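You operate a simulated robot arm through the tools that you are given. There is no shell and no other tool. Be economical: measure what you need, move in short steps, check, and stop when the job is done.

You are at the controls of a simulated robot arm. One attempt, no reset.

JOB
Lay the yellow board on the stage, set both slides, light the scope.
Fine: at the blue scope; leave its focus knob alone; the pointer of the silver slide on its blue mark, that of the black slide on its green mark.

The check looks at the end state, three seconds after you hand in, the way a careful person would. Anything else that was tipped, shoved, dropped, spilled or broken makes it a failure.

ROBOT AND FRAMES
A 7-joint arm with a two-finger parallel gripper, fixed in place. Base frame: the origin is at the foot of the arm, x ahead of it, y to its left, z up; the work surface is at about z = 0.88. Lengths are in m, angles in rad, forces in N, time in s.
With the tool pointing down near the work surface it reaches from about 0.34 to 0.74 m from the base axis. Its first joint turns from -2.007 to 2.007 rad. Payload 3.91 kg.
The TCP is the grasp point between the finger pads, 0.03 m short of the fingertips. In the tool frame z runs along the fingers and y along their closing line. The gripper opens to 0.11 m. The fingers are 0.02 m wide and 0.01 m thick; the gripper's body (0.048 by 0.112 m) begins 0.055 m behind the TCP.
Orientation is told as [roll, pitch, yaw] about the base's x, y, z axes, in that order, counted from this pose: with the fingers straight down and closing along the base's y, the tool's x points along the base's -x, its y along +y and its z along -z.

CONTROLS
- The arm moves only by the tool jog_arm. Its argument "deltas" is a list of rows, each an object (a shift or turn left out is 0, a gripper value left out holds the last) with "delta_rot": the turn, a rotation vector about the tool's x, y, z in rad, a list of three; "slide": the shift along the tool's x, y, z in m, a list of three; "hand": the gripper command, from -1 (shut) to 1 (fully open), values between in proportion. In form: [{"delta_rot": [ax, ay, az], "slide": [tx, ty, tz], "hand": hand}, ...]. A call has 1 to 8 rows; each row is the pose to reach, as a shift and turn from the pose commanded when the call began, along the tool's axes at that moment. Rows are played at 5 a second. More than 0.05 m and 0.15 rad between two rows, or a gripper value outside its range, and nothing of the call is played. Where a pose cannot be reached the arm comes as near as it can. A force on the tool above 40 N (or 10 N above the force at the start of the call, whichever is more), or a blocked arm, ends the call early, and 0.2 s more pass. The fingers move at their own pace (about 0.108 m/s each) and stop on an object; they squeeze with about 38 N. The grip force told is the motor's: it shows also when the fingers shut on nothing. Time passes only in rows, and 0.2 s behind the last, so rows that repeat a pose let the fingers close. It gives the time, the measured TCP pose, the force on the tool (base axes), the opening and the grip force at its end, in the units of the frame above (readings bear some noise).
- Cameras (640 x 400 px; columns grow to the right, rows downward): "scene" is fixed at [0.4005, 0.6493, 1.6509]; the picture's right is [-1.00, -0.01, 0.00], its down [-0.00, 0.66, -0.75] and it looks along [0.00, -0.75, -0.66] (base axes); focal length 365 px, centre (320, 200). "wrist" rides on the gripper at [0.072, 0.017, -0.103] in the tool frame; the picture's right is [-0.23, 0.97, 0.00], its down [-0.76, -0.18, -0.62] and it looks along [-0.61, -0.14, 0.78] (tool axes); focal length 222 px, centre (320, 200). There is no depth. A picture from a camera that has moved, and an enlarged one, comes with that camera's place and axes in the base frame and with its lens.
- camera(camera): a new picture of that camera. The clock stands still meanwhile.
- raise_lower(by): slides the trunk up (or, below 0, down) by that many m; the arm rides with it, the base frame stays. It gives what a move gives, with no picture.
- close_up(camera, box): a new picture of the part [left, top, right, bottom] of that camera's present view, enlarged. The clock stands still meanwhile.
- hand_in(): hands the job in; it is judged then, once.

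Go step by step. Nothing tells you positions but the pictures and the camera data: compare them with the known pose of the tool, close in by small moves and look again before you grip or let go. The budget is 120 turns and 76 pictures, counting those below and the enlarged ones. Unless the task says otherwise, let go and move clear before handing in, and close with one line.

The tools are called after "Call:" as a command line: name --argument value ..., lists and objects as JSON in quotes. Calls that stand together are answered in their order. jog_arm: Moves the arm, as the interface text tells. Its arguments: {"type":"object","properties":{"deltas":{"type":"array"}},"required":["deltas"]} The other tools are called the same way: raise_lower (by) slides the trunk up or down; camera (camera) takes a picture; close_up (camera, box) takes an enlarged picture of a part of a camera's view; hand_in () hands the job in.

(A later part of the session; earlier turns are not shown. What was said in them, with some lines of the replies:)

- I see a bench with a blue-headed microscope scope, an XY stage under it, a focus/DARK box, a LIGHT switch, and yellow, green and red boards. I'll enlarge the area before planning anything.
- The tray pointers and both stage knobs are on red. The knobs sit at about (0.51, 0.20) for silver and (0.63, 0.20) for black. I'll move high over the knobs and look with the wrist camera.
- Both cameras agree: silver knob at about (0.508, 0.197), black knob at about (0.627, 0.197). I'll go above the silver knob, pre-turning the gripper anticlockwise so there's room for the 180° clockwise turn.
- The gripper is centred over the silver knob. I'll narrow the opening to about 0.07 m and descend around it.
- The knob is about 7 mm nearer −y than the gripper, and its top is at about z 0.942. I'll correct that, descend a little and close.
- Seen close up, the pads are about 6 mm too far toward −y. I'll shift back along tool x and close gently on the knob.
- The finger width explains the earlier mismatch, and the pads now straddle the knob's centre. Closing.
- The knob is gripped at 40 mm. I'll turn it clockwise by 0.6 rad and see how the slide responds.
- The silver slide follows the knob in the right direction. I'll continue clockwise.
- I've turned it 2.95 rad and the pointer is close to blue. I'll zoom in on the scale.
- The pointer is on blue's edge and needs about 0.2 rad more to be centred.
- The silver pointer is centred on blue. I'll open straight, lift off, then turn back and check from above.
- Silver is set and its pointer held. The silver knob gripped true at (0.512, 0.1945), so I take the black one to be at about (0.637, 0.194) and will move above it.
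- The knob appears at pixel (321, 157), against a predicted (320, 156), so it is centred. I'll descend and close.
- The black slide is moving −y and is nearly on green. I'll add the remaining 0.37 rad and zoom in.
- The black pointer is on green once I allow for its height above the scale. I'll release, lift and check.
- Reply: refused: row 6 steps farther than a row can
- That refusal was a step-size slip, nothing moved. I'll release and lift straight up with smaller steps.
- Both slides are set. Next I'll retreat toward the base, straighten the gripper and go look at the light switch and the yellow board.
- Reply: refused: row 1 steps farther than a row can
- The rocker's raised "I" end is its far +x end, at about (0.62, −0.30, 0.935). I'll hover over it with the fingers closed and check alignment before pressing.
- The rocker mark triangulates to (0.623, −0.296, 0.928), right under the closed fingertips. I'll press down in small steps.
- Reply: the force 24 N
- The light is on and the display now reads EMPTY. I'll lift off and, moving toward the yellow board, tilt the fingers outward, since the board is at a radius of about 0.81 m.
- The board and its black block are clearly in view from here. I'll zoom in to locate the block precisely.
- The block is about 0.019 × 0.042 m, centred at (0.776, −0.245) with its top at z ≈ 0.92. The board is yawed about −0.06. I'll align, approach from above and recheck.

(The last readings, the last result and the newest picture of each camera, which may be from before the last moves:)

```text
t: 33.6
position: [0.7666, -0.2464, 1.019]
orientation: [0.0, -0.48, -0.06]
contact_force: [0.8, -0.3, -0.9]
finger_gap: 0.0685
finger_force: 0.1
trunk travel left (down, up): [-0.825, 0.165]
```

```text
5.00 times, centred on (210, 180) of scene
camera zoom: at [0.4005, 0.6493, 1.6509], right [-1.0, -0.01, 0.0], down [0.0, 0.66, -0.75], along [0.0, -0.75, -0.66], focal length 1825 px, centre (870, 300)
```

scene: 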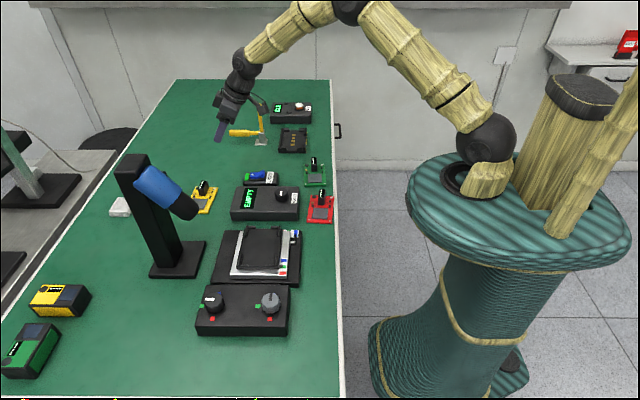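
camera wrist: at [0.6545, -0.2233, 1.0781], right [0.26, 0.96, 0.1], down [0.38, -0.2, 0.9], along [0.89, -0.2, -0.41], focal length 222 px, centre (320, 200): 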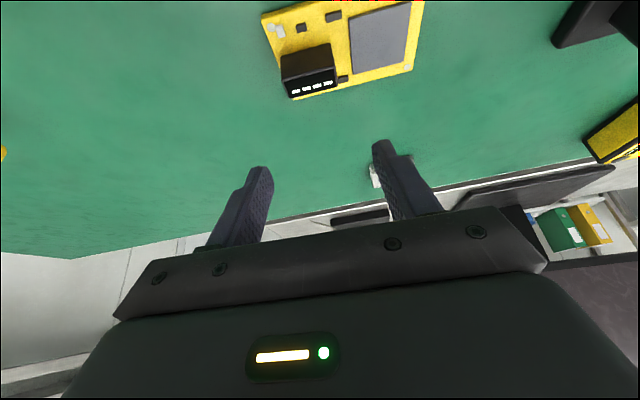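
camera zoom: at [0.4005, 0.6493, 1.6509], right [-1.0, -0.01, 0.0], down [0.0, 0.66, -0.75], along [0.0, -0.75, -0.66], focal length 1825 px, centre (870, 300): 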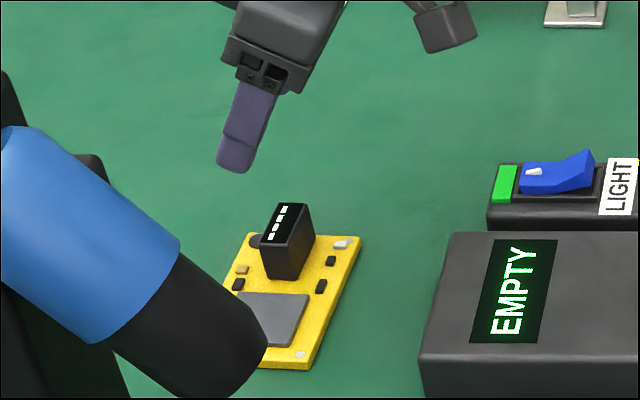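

The block triangulates to (0.777, −0.247), which agrees. Descending vertically to just around the block's top and looking again.

Call:
jog_arm --deltas '[{"slide": [0.0125, 0, 0.0232]}, {"slide": [0.025, 0, 0.0463]}, {"slide": [0.0375, 0, 0.0695]}]'

Call:
camera --camera "wrist"

Call:
close_up --camera "scene" --box '[170, 160, 240, 220]'

```text
t: 34.4
position: [0.7649, -0.2451, 0.9413]
orientation: [0.0, -0.479, -0.059]
contact_force: [0.2, 0.7, -0.8]
finger_gap: 0.0687
finger_force: 0.1
trunk travel left (down, up): [-0.825, 0.165]
```

```text
33 pictures are left
camera wrist: at [0.6525, -0.2216, 0.9992], right [0.26, 0.96, 0.1], down [0.38, -0.2, 0.9], along [0.89, -0.19, -0.41], focal length 222 px, centre (320, 200)
```

wrist: 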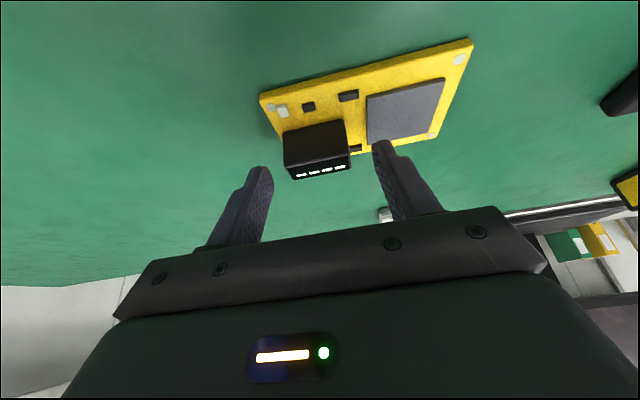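

```text
6.67 times, centred on (205, 190) of scene
camera zoom: at [0.4005, 0.6493, 1.6509], right [-1.0, -0.01, 0.0], down [0.0, 0.66, -0.75], along [0.0, -0.75, -0.66], focal length 2434 px, centre (1087, 267)
```

zoom: 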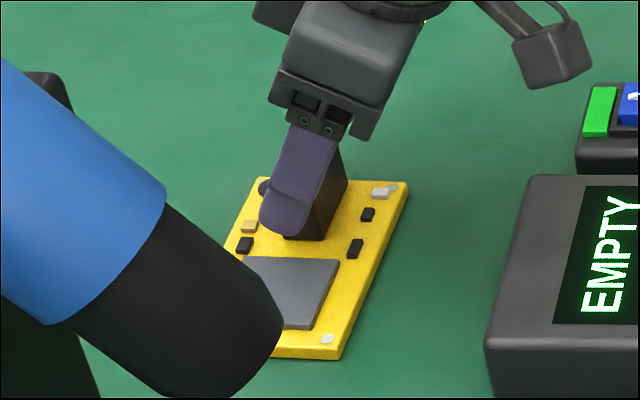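

Everything lines up. I'll go the last 12 mm down and close on the block.

Call:
jog_arm --deltas '[{"slide": [0.003, 0, 0.0058]}, {"slide": [0.0058, 0, 0.0112]}, {"slide": [0.0058, 0, 0.0112], "hand": 0.0}, {"slide": [0.0058, 0, 0.0112], "hand": -0.25}, {"slide": [0.0058, 0, 0.0112], "hand": -0.5}, {"slide": [0.0058, 0, 0.0112], "hand": -0.5}]'

Call:
camera --camera "wrist"

```text
t: 35.8
position: [0.7615, -0.2449, 0.928]
orientation: [0.0, -0.48, -0.061]
contact_force: [0.5, 1.1, 0.1]
finger_gap: 0.0435
finger_force: 38.0
trunk travel left (down, up): [-0.825, 0.165]
```

```text
31 pictures are left
camera wrist: at [0.6503, -0.222, 0.9866], right [0.26, 0.96, 0.1], down [0.38, -0.2, 0.9], along [0.89, -0.19, -0.41], focal length 222 px, centre (320, 200)
```

wrist: 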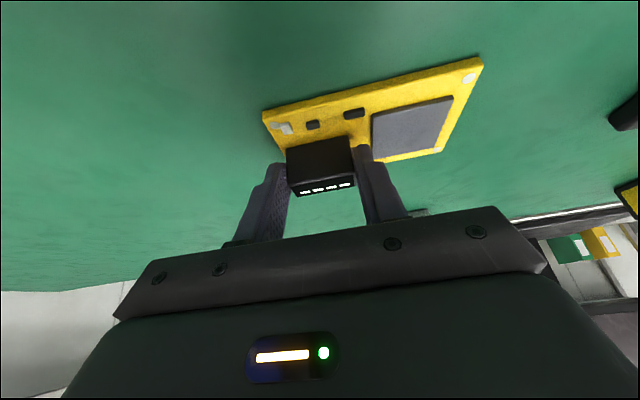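

The block is gripped at 43 mm. I'll lift straight up and check that the board hangs level.

Call:
jog_arm --deltas '[{"slide": [-0.0046, 0, -0.0089]}, {"slide": [-0.0185, 0, -0.0354]}, {"slide": [-0.037, 0, -0.071]}, {"slide": [-0.0556, 0, -0.1063]}, {"slide": [-0.0695, 0, -0.133]}]'

Call:
camera --camera "wrist"

Call:
camera --camera "scene"

```text
t: 37.0
position: [0.7615, -0.2452, 1.0814]
orientation: [-0.001, -0.48, -0.061]
contact_force: [0.0, 0.3, -2.3]
finger_gap: 0.0432
finger_force: 38.1
trunk travel left (down, up): [-0.825, 0.165]
```

```text
30 pictures are left
camera wrist: at [0.6495, -0.2223, 1.14], right [0.26, 0.96, 0.1], down [0.38, -0.2, 0.9], along [0.89, -0.19, -0.41], focal length 222 px, centre (320, 200)
```

wrist: 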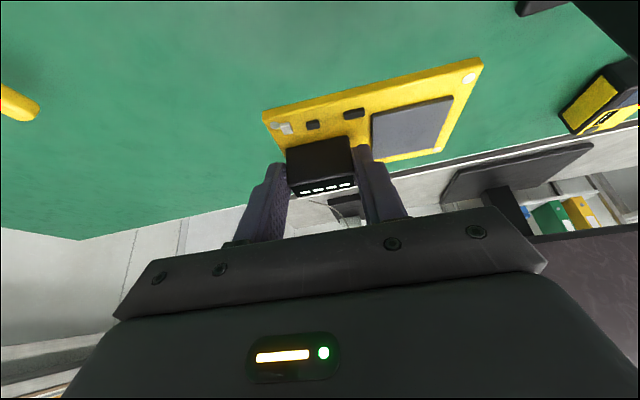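

```text
29 pictures are left
```

scene: 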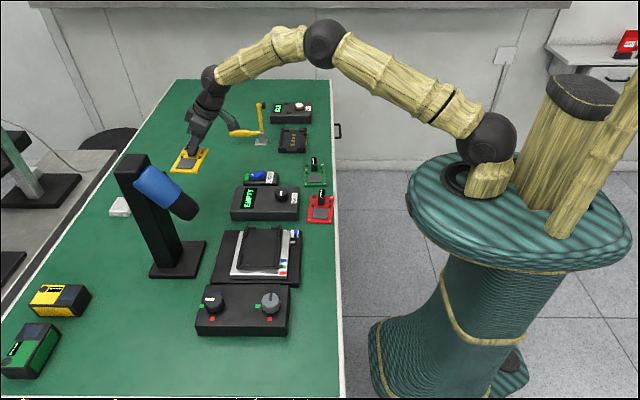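

The board is held rigidly and level, at the same place in the wrist view as before the lift. With the arm clear, I'll zoom in on the tray to find its pose.

Call:
close_up --camera "scene" --box '[210, 220, 310, 290]'

Call:
close_up --camera "scene" --box '[160, 130, 220, 180]'

```text
5.71 times, centred on (260, 255) of scene
camera zoom: at [0.4005, 0.6493, 1.6509], right [-1.0, -0.01, 0.0], down [0.0, 0.66, -0.75], along [0.0, -0.75, -0.66], focal length 2086 px, centre (663, -114)
```

zoom: 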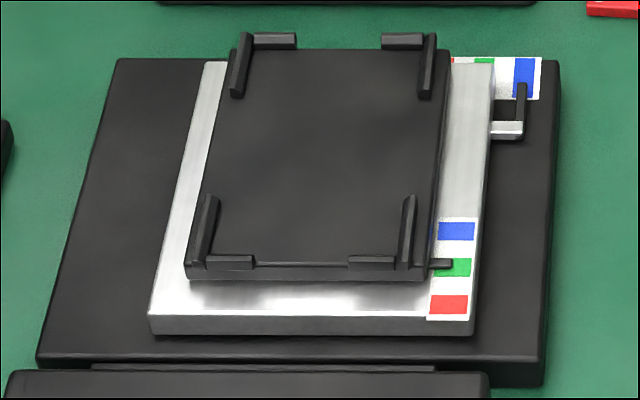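

```text
8.00 times, centred on (190, 155) of scene
camera zoom: at [0.4005, 0.6493, 1.6509], right [-1.0, -0.01, 0.0], down [0.0, 0.66, -0.75], along [0.0, -0.75, -0.66], focal length 2921 px, centre (1360, 560)
```

zoom: 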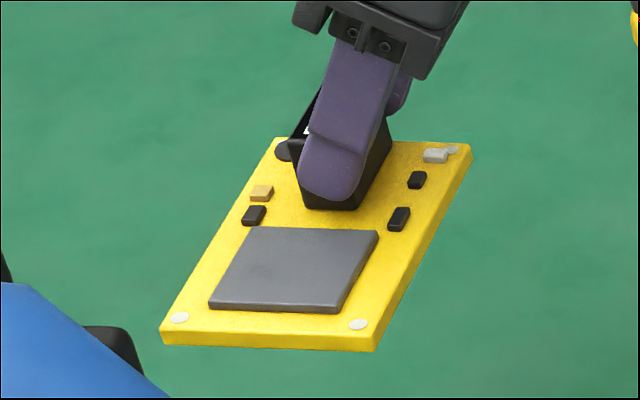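

The tray is square to the base, with its centre at about (0.5565, 0.010) and surface at z ≈ 0.924. The board's centre is about (+0.012, +0.033) from the TCP once squared. I'll pull back in −x and straighten the yaw.

Call:
jog_arm --deltas '[{"slide": [0.0319, -0.0022, -0.0167]}, {"slide": [0.0638, -0.0043, -0.0334]}, {"slide": [0.0957, -0.0065, -0.0501]}, {"slide": [0.1277, -0.0087, -0.0668]}, {"slide": [0.1596, -0.0108, -0.0835], "delta_rot": [-0.0139, 0, -0.0266]}, {"slide": [0.1915, -0.013, -0.1002], "delta_rot": [-0.0278, 0, -0.0532]}]'

Call:
jog_arm --deltas '[{"slide": [0, 0.045, 0]}, {"slide": [0, 0.09, 0]}, {"slide": [0, 0.135, 0]}, {"slide": [0, 0.18, 0]}, {"slide": [0, 0.222, 0]}, {"slide": [0, 0.222, 0]}]'

Call:
camera --camera "wrist"

Call:
camera --camera "scene"

```text
t: 38.4
position: [0.5429, -0.2464, 1.0785]
orientation: [0.0, -0.479, 0.003]
contact_force: [-0.6, -0.1, -1.0]
finger_gap: 0.0434
finger_force: 37.4
trunk travel left (down, up): [-0.825, 0.165]
```

```text
t: 39.8
position: [0.5463, -0.0249, 1.0783]
orientation: [0.0, -0.481, -0.002]
contact_force: [-0.1, 0.1, -0.9]
finger_gap: 0.0434
finger_force: 38.0
trunk travel left (down, up): [-0.825, 0.165]
```

```text
26 pictures are left
camera wrist: at [0.4325, -0.0076, 1.1378], right [0.2, 0.97, 0.11], down [0.39, -0.18, 0.9], along [0.9, -0.14, -0.41], focal length 222 px, centre (320, 200)
```

wrist: 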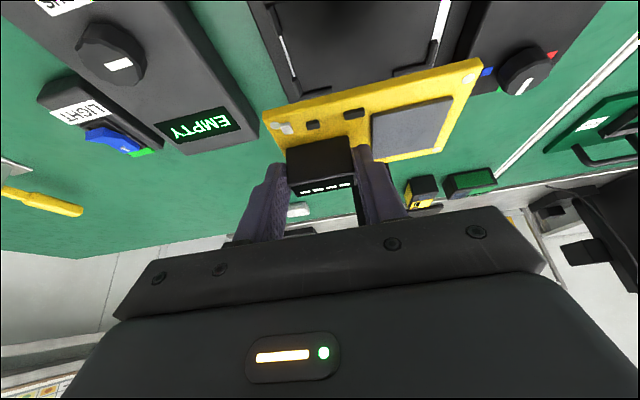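

```text
25 pictures are left
```

scene: 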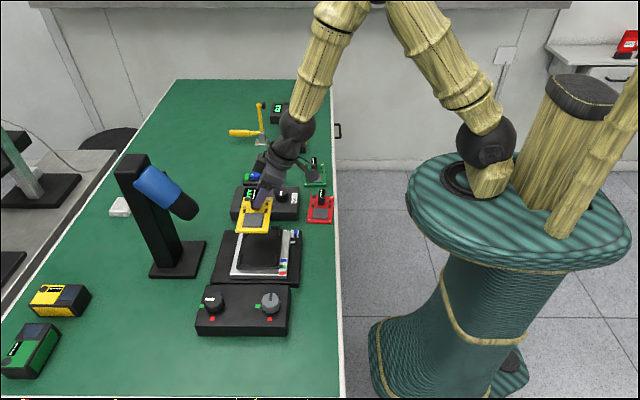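

It is hovering in line with the tray. I'll lower to about 28 mm above seating height and compare the edges.

Call:
jog_arm --deltas '[{"slide": [0.0125, 0.001, 0.0228]}, {"slide": [0.025, 0.002, 0.0457]}, {"slide": [0.0374, 0.002, 0.0685]}, {"slide": [0.0374, 0.002, 0.0685]}]'

Call:
close_up --camera "scene" --box '[210, 200, 310, 280]'

Call:
camera --camera "wrist"

```text
t: 40.8
position: [0.5416, -0.0204, 0.9991]
orientation: [-0.001, -0.481, 0.0]
contact_force: [-0.3, 0.4, -0.5]
finger_gap: 0.043
finger_force: 38.5
trunk travel left (down, up): [-0.825, 0.165]
```

```text
5.00 times, centred on (260, 240) of scene
camera zoom: at [0.4005, 0.6493, 1.6509], right [-1.0, -0.01, 0.0], down [0.0, 0.66, -0.75], along [0.0, -0.75, -0.66], focal length 1825 px, centre (620, 0)
```

zoom: 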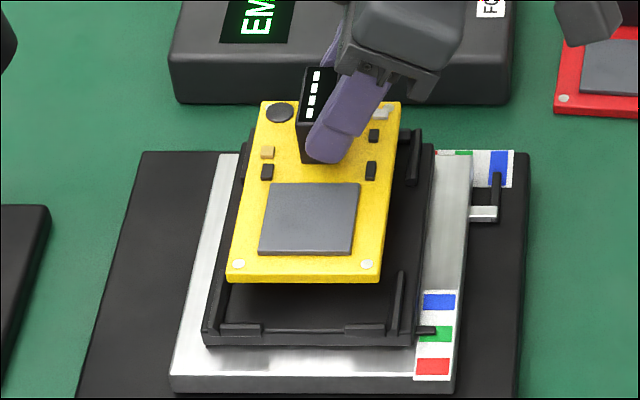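

```text
23 pictures are left
camera wrist: at [0.4296, -0.0038, 1.0585], right [0.2, 0.97, 0.1], down [0.39, -0.18, 0.9], along [0.9, -0.14, -0.41], focal length 222 px, centre (320, 200)
```

wrist: 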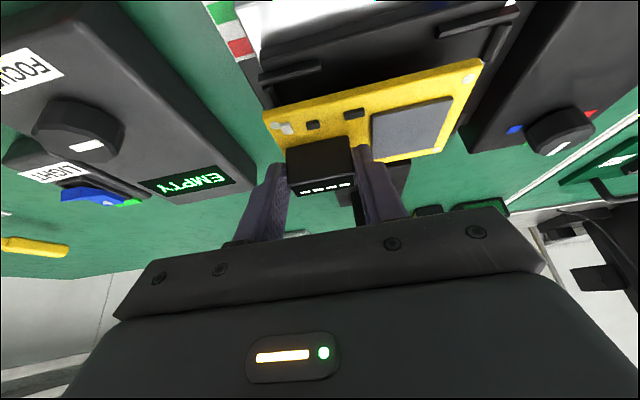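

The board is square and centred in x, and needs about +3 mm in y. I'll correct that and lower until its underside is just at guide height.

Call:
jog_arm --deltas '[{"slide": [0.0, 0.0034, 0.0]}, {"slide": [0.0042, 0.0034, 0.008]}, {"slide": [0.0083, 0.0034, 0.016]}, {"slide": [0.0083, 0.0034, 0.016]}]'

Call:
close_up --camera "scene" --box '[220, 215, 300, 275]'

Call:
close_up --camera "wrist" --box '[230, 0, 530, 180]'

```text
t: 41.8
position: [0.5428, -0.0172, 0.9861]
orientation: [-0.001, -0.492, 0.001]
contact_force: [1.7, 0.7, 32.5]
finger_gap: 0.0438
finger_force: 37.5
trunk travel left (down, up): [-0.825, 0.165]
```

```text
6.67 times, centred on (260, 245) of scene
camera zoom: at [0.4005, 0.6493, 1.6509], right [-1.0, -0.01, 0.0], down [0.0, 0.66, -0.75], along [0.0, -0.75, -0.66], focal length 2434 px, centre (720, -100)
```

zoom: 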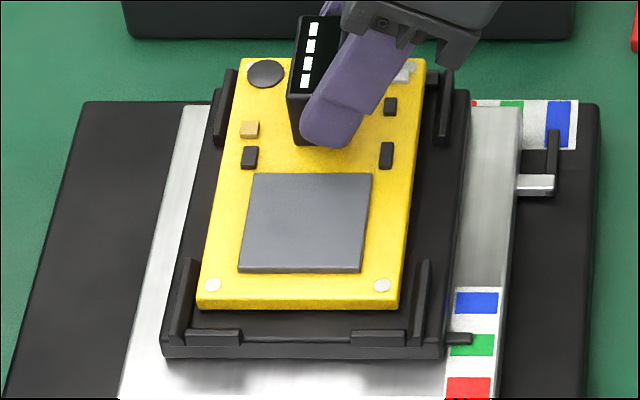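

```text
2.13 times, centred on (380, 90) of wrist
camera zoom: at [0.4303, -0.0007, 1.044], right [0.2, 0.97, 0.11], down [0.38, -0.18, 0.91], along [0.9, -0.14, -0.4], focal length 474 px, centre (192, 435)
```

zoom: 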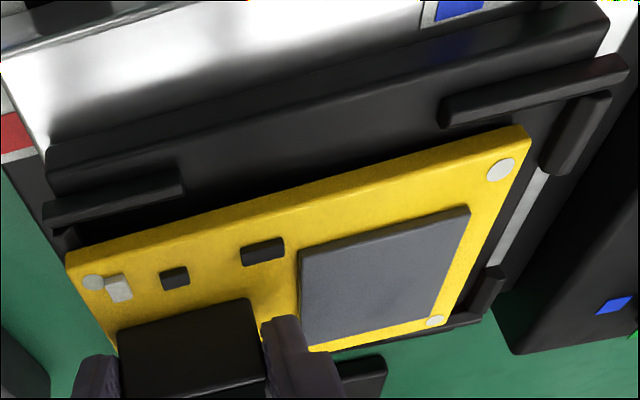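

It touched early at 32 N. The tray is about 8 mm higher than I estimated, which also means its true y is about 7 mm further +y, and the board is sitting on the back guides. I'll lift off and shift.

Call:
jog_arm --deltas '[{"slide": [-0.0056, 0, -0.0106]}, {"slide": [-0.0056, 0.0075, -0.0106]}, {"slide": [-0.0056, 0.0075, -0.0106]}]'

Call:
close_up --camera "scene" --box '[230, 215, 290, 275]'

Call:
close_up --camera "wrist" --box '[230, 0, 530, 180]'

```text
t: 42.6
position: [0.5433, -0.0104, 0.9941]
orientation: [0.0, -0.476, 0.0]
contact_force: [-0.8, -1.0, -0.9]
finger_gap: 0.0435
finger_force: 37.9
trunk travel left (down, up): [-0.825, 0.165]
```

```text
6.67 times, centred on (260, 245) of scene
camera zoom: at [0.4005, 0.6493, 1.6509], right [-1.0, -0.01, 0.0], down [0.0, 0.66, -0.75], along [0.0, -0.75, -0.66], focal length 2434 px, centre (720, -100)
```

zoom: 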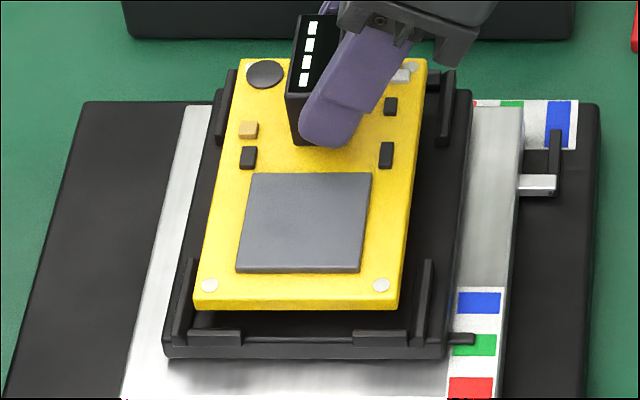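

```text
2.13 times, centred on (380, 90) of wrist
camera zoom: at [0.4298, 0.0065, 1.0531], right [0.2, 0.97, 0.1], down [0.39, -0.18, 0.9], along [0.9, -0.14, -0.41], focal length 474 px, centre (192, 435)
```

zoom: 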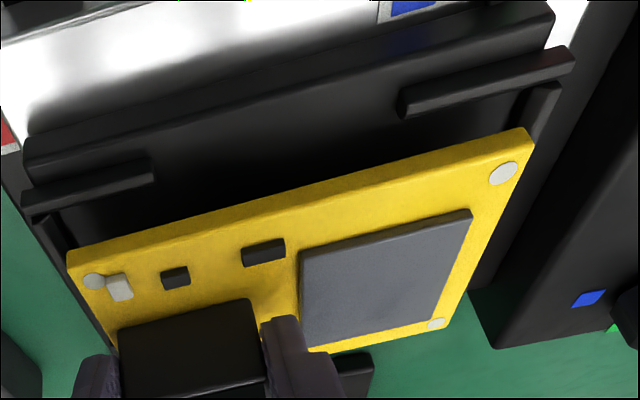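

Comparing within each picture, the tray centre is about 2 mm toward −x and 1.5 mm toward +y of the board. I'll apply that, lower 5 mm and zoom.

Call:
jog_arm --deltas '[{"slide": [0.0018, 0.0015, -0.0009]}, {"slide": [0.0041, 0.0015, 0.0035]}, {"slide": [0.0041, 0.0015, 0.0035]}]'

Call:
close_up --camera "scene" --box '[235, 245, 285, 275]'

Call:
close_up --camera "wrist" --box '[230, 0, 530, 180]'

```text
t: 43.4
position: [0.5419, -0.0087, 0.9888]
orientation: [0.001, -0.48, 0.0]
contact_force: [-0.3, 0.3, -1.0]
finger_gap: 0.0432
finger_force: 38.3
trunk travel left (down, up): [-0.825, 0.165]
```

```text
12.80 times, centred on (260, 260) of scene
camera zoom: at [0.4005, 0.6493, 1.6509], right [-1.0, -0.01, 0.0], down [0.0, 0.66, -0.75], along [0.0, -0.75, -0.66], focal length 4673 px, centre (1088, -568)
```

zoom: 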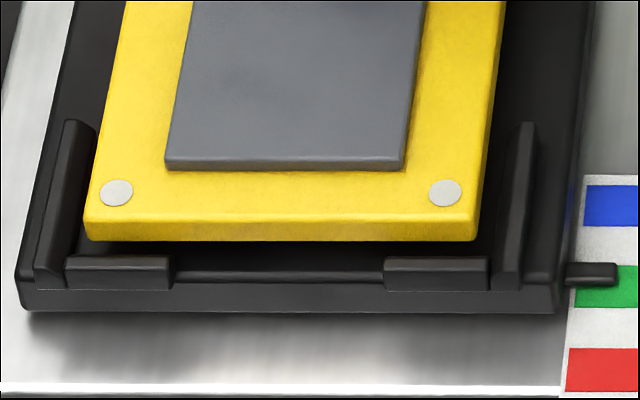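

```text
2.13 times, centred on (380, 90) of wrist
camera zoom: at [0.4284, 0.0081, 1.0481], right [0.2, 0.97, 0.1], down [0.39, -0.18, 0.9], along [0.9, -0.14, -0.41], focal length 474 px, centre (192, 435)
```

zoom: 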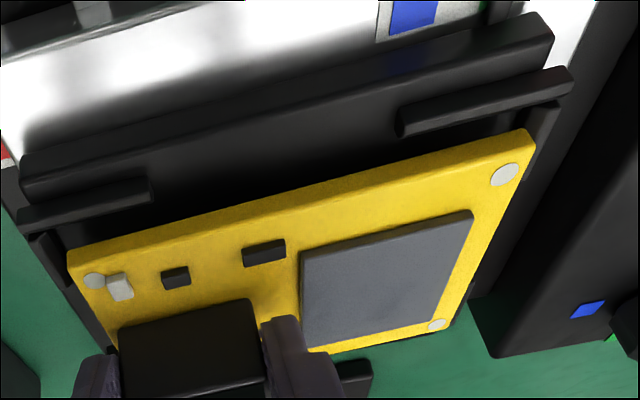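

Now nearly centred in y, with slightly more gap on the −x side. I'll shift 1.4 mm toward −x, lower 3 mm and look at the front and rear guides.

Call:
jog_arm --deltas '[{"slide": [0.0012, 0, -0.0006]}, {"slide": [0.0026, 0, 0.002]}, {"slide": [0.0026, 0, 0.002]}]'

Call:
close_up --camera "scene" --box '[235, 245, 285, 275]'

Call:
close_up --camera "scene" --box '[245, 215, 295, 245]'

```text
t: 44.2
position: [0.5414, -0.0076, 0.9866]
orientation: [-0.001, -0.479, -0.001]
contact_force: [0.9, 0.3, -2.1]
finger_gap: 0.0434
finger_force: 38.1
trunk travel left (down, up): [-0.825, 0.165]
```

```text
12.80 times, centred on (260, 260) of scene
camera zoom: at [0.4005, 0.6493, 1.6509], right [-1.0, -0.01, 0.0], down [0.0, 0.66, -0.75], along [0.0, -0.75, -0.66], focal length 4673 px, centre (1088, -568)
```

zoom: 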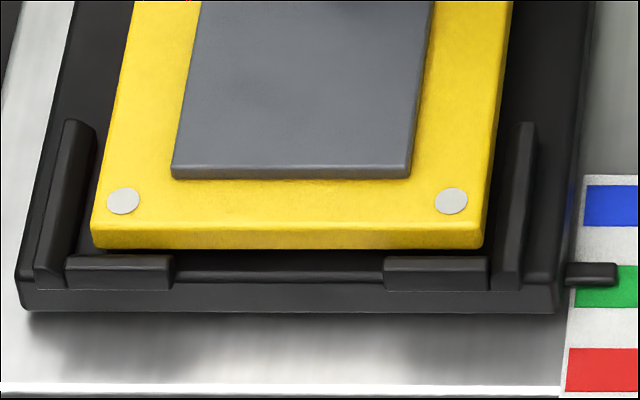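

```text
12.80 times, centred on (270, 230) of scene
camera zoom: at [0.4005, 0.6493, 1.6509], right [-1.0, -0.01, 0.0], down [0.0, 0.66, -0.75], along [0.0, -0.75, -0.66], focal length 4673 px, centre (960, -184)
```

zoom: 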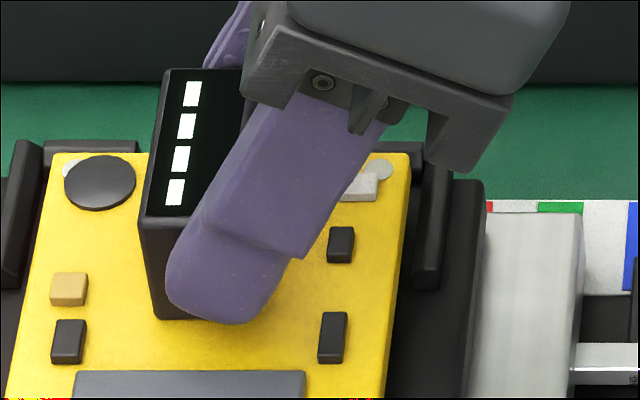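

The x gaps are balanced. The board should go about 2.5 mm back toward −y to be centred between front and rear guides, then I'll lower it to seat gently.

Call:
jog_arm --deltas '[{"slide": [0, -0.0025, 0]}, {"slide": [0.0009, -0.0025, 0.0018]}, {"slide": [0.0018, -0.0025, 0.0035]}, {"slide": [0.0026, -0.0025, 0.005]}]'

Call:
close_up --camera "scene" --box '[230, 215, 290, 275]'

```text
t: 45.2
position: [0.5411, -0.0106, 0.9822]
orientation: [0.0, -0.481, 0.001]
contact_force: [0.2, 0.6, 2.4]
finger_gap: 0.0433
finger_force: 37.7
trunk travel left (down, up): [-0.825, 0.165]
```

```text
6.67 times, centred on (260, 245) of scene
camera zoom: at [0.4005, 0.6493, 1.6509], right [-1.0, -0.01, 0.0], down [0.0, 0.66, -0.75], along [0.0, -0.75, -0.66], focal length 2434 px, centre (720, -100)
```

zoom: 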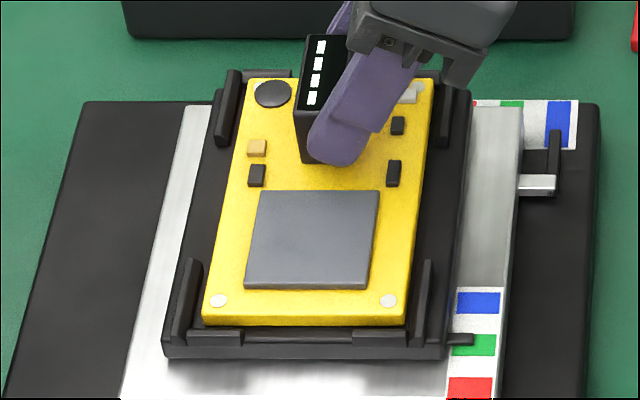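

The board is down between the guides with almost no force. I'll lower the last few millimetres until it bears.

Call:
jog_arm --deltas '[{"slide": [0.0005, 0, 0.0009]}, {"slide": [0.0009, 0, 0.0018]}, {"slide": [0.0014, 0, 0.0027]}]'

Call:
close_up --camera "scene" --box '[235, 245, 285, 275]'

```text
t: 46.0
position: [0.542, -0.0107, 0.9802]
orientation: [0.0, -0.485, 0.0]
contact_force: [-1.4, -0.4, 13.1]
finger_gap: 0.0431
finger_force: 38.2
trunk travel left (down, up): [-0.825, 0.165]
```

```text
12.80 times, centred on (260, 260) of scene
camera zoom: at [0.4005, 0.6493, 1.6509], right [-1.0, -0.01, 0.0], down [0.0, 0.66, -0.75], along [0.0, -0.75, -0.66], focal length 4673 px, centre (1088, -568)
```

zoom: 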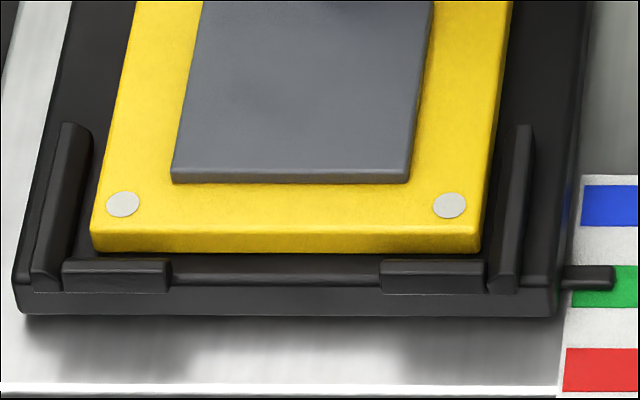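

It bears at 13 N. I'll check the rear guides before letting go.

Call:
close_up --camera "scene" --box '[240, 215, 290, 245]'

Call:
close_up --camera "wrist" --box '[230, 0, 530, 180]'

```text
12.80 times, centred on (265, 230) of scene
camera zoom: at [0.4005, 0.6493, 1.6509], right [-1.0, -0.01, 0.0], down [0.0, 0.66, -0.75], along [0.0, -0.75, -0.66], focal length 4673 px, centre (1024, -184)
```

zoom: 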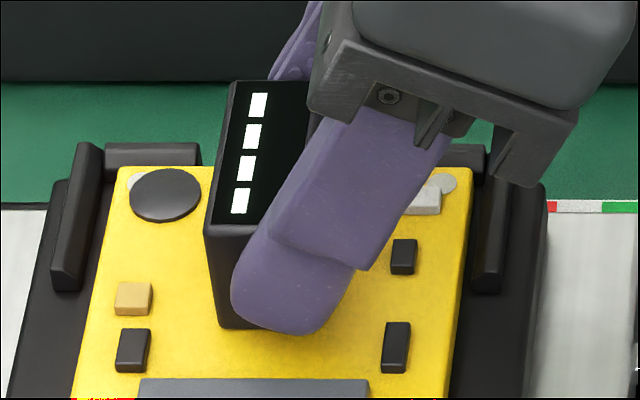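

```text
2.13 times, centred on (380, 90) of wrist
camera zoom: at [0.4279, 0.0055, 1.0387], right [0.2, 0.97, 0.11], down [0.38, -0.18, 0.91], along [0.9, -0.14, -0.41], focal length 474 px, centre (192, 435)
```

zoom: 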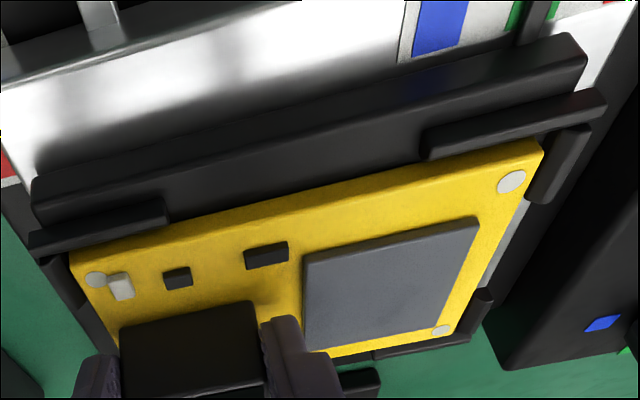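

The board lies inside all four corner guides on the tray. I'll relieve the press by about 1.5 mm, nudge 1.5 mm in +y to centre it, and open.

Call:
jog_arm --deltas '[{"slide": [-0.0007, 0, -0.0013]}, {"slide": [-0.0007, 0.0015, -0.0013]}, {"slide": [-0.0004, 0.0015, -0.0007]}, {"slide": [-0.0004, 0.0015, -0.0007], "hand": 0.0}, {"slide": [-0.0004, 0.0015, -0.0007], "hand": 0.15}, {"slide": [-0.0004, 0.0015, -0.0007], "hand": 0.15}]'

Call:
close_up --camera "wrist" --box '[230, 0, 530, 180]'

```text
t: 47.4
position: [0.54, -0.0088, 0.979]
orientation: [-0.001, -0.48, -0.002]
contact_force: [-0.7, -0.9, -0.5]
finger_gap: 0.0634
finger_force: 0.1
trunk travel left (down, up): [-0.825, 0.165]
```

```text
2.13 times, centred on (380, 90) of wrist
camera zoom: at [0.4273, 0.0069, 1.038], right [0.2, 0.97, 0.1], down [0.39, -0.18, 0.9], along [0.9, -0.14, -0.41], focal length 474 px, centre (192, 435)
```

zoom: 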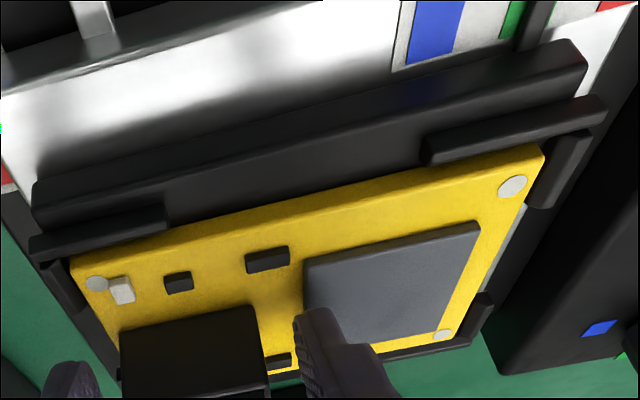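

Released, and the board lies flat. I'll back straight up (vertical in base), then retreat toward the base and inspect everything.

Call:
jog_arm --deltas '[{"slide": [-0.0116, 0, -0.0222]}, {"slide": [-0.0278, 0, -0.0532]}, {"slide": [-0.0464, 0, -0.0886]}, {"slide": [-0.0649, 0, -0.124]}, {"slide": [-0.0649, -0.045, -0.124]}, {"slide": [-0.0649, -0.09, -0.124]}, {"slide": [-0.0649, -0.135, -0.124]}, {"slide": [-0.0649, -0.18, -0.124]}]'

Call:
close_up --camera "scene" --box '[215, 165, 315, 275]'

Call:
close_up --camera "scene" --box '[235, 220, 310, 275]'

```text
t: 49.2
position: [0.5402, -0.1923, 1.1178]
orientation: [0.001, -0.481, 0.001]
contact_force: [-0.3, -0.5, -0.5]
finger_gap: 0.0634
finger_force: 0.2
trunk travel left (down, up): [-0.825, 0.165]
```

```text
3.64 times, centred on (265, 220) of scene
camera zoom: at [0.4005, 0.6493, 1.6509], right [-1.0, -0.01, 0.0], down [0.0, 0.66, -0.75], along [0.0, -0.75, -0.66], focal length 1328 px, centre (520, 127)
```

zoom: 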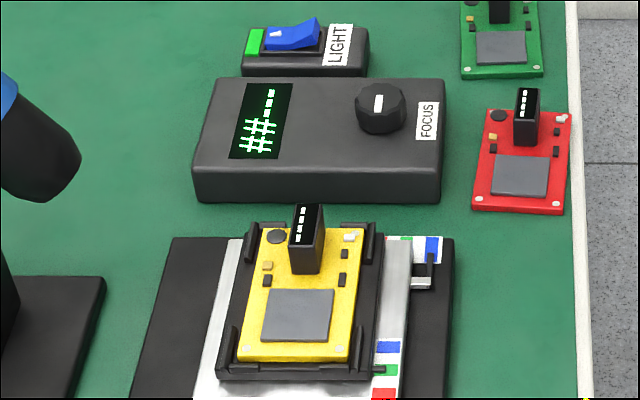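

```text
7.27 times, centred on (272, 248) of scene
camera zoom: at [0.4005, 0.6493, 1.6509], right [-1.0, -0.01, 0.0], down [0.0, 0.66, -0.75], along [0.0, -0.75, -0.66], focal length 2655 px, centre (666, -146)
```

zoom: 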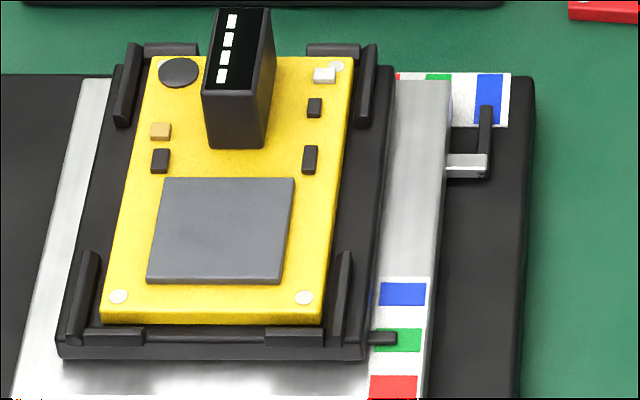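

The display now reads something like "##--", so it sees the board. I'll zoom in on both pointers and the display.

Call:
close_up --camera "scene" --box '[275, 225, 310, 245]'

Call:
close_up --camera "scene" --box '[270, 252, 300, 275]'

Call:
close_up --camera "scene" --box '[265, 180, 305, 215]'

```text
16.00 times, centred on (292, 235) of scene
camera zoom: at [0.4005, 0.6493, 1.6509], right [-1.0, -0.01, 0.0], down [0.0, 0.66, -0.75], along [0.0, -0.75, -0.66], focal length 5841 px, centre (760, -360)
```

zoom: 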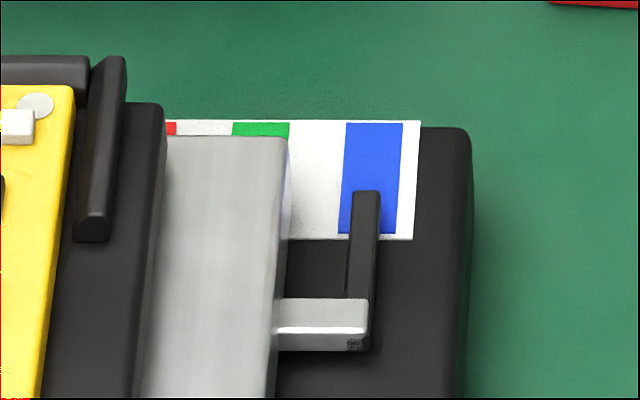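

```text
16.00 times, centred on (285, 264) of scene
camera zoom: at [0.4005, 0.6493, 1.6509], right [-1.0, -0.01, 0.0], down [0.0, 0.66, -0.75], along [0.0, -0.75, -0.66], focal length 5841 px, centre (880, -816)
```

zoom: 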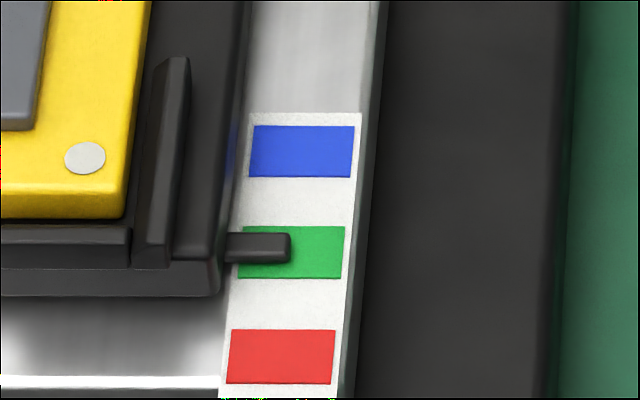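

```text
11.43 times, centred on (285, 198) of scene
camera zoom: at [0.4005, 0.6493, 1.6509], right [-1.0, -0.01, 0.0], down [0.0, 0.66, -0.75], along [0.0, -0.75, -0.66], focal length 4172 px, centre (720, 229)
```

zoom: 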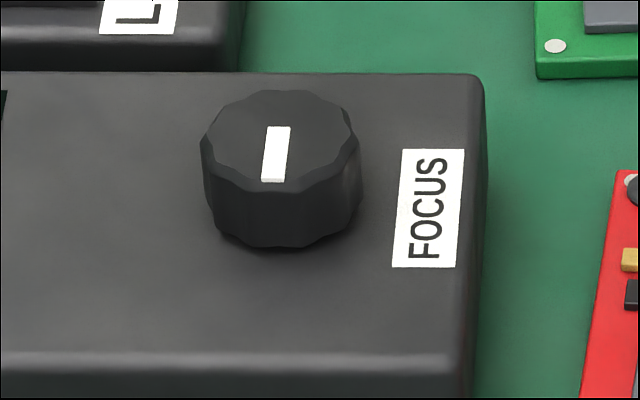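

The silver pointer is on blue, the black pointer on green, the board lies in the tray, and the light is on. The focus knob is untouched and the arm is clear, so I'm handing in.

Call:
hand_in

```text
The job is handed in.
```

I laid the yellow board in the stage tray, set the silver slide on blue and the black slide on green, and switched the scope light on; the focus knob was not touched and the scope display reads "##--", which I couldn't interpret.
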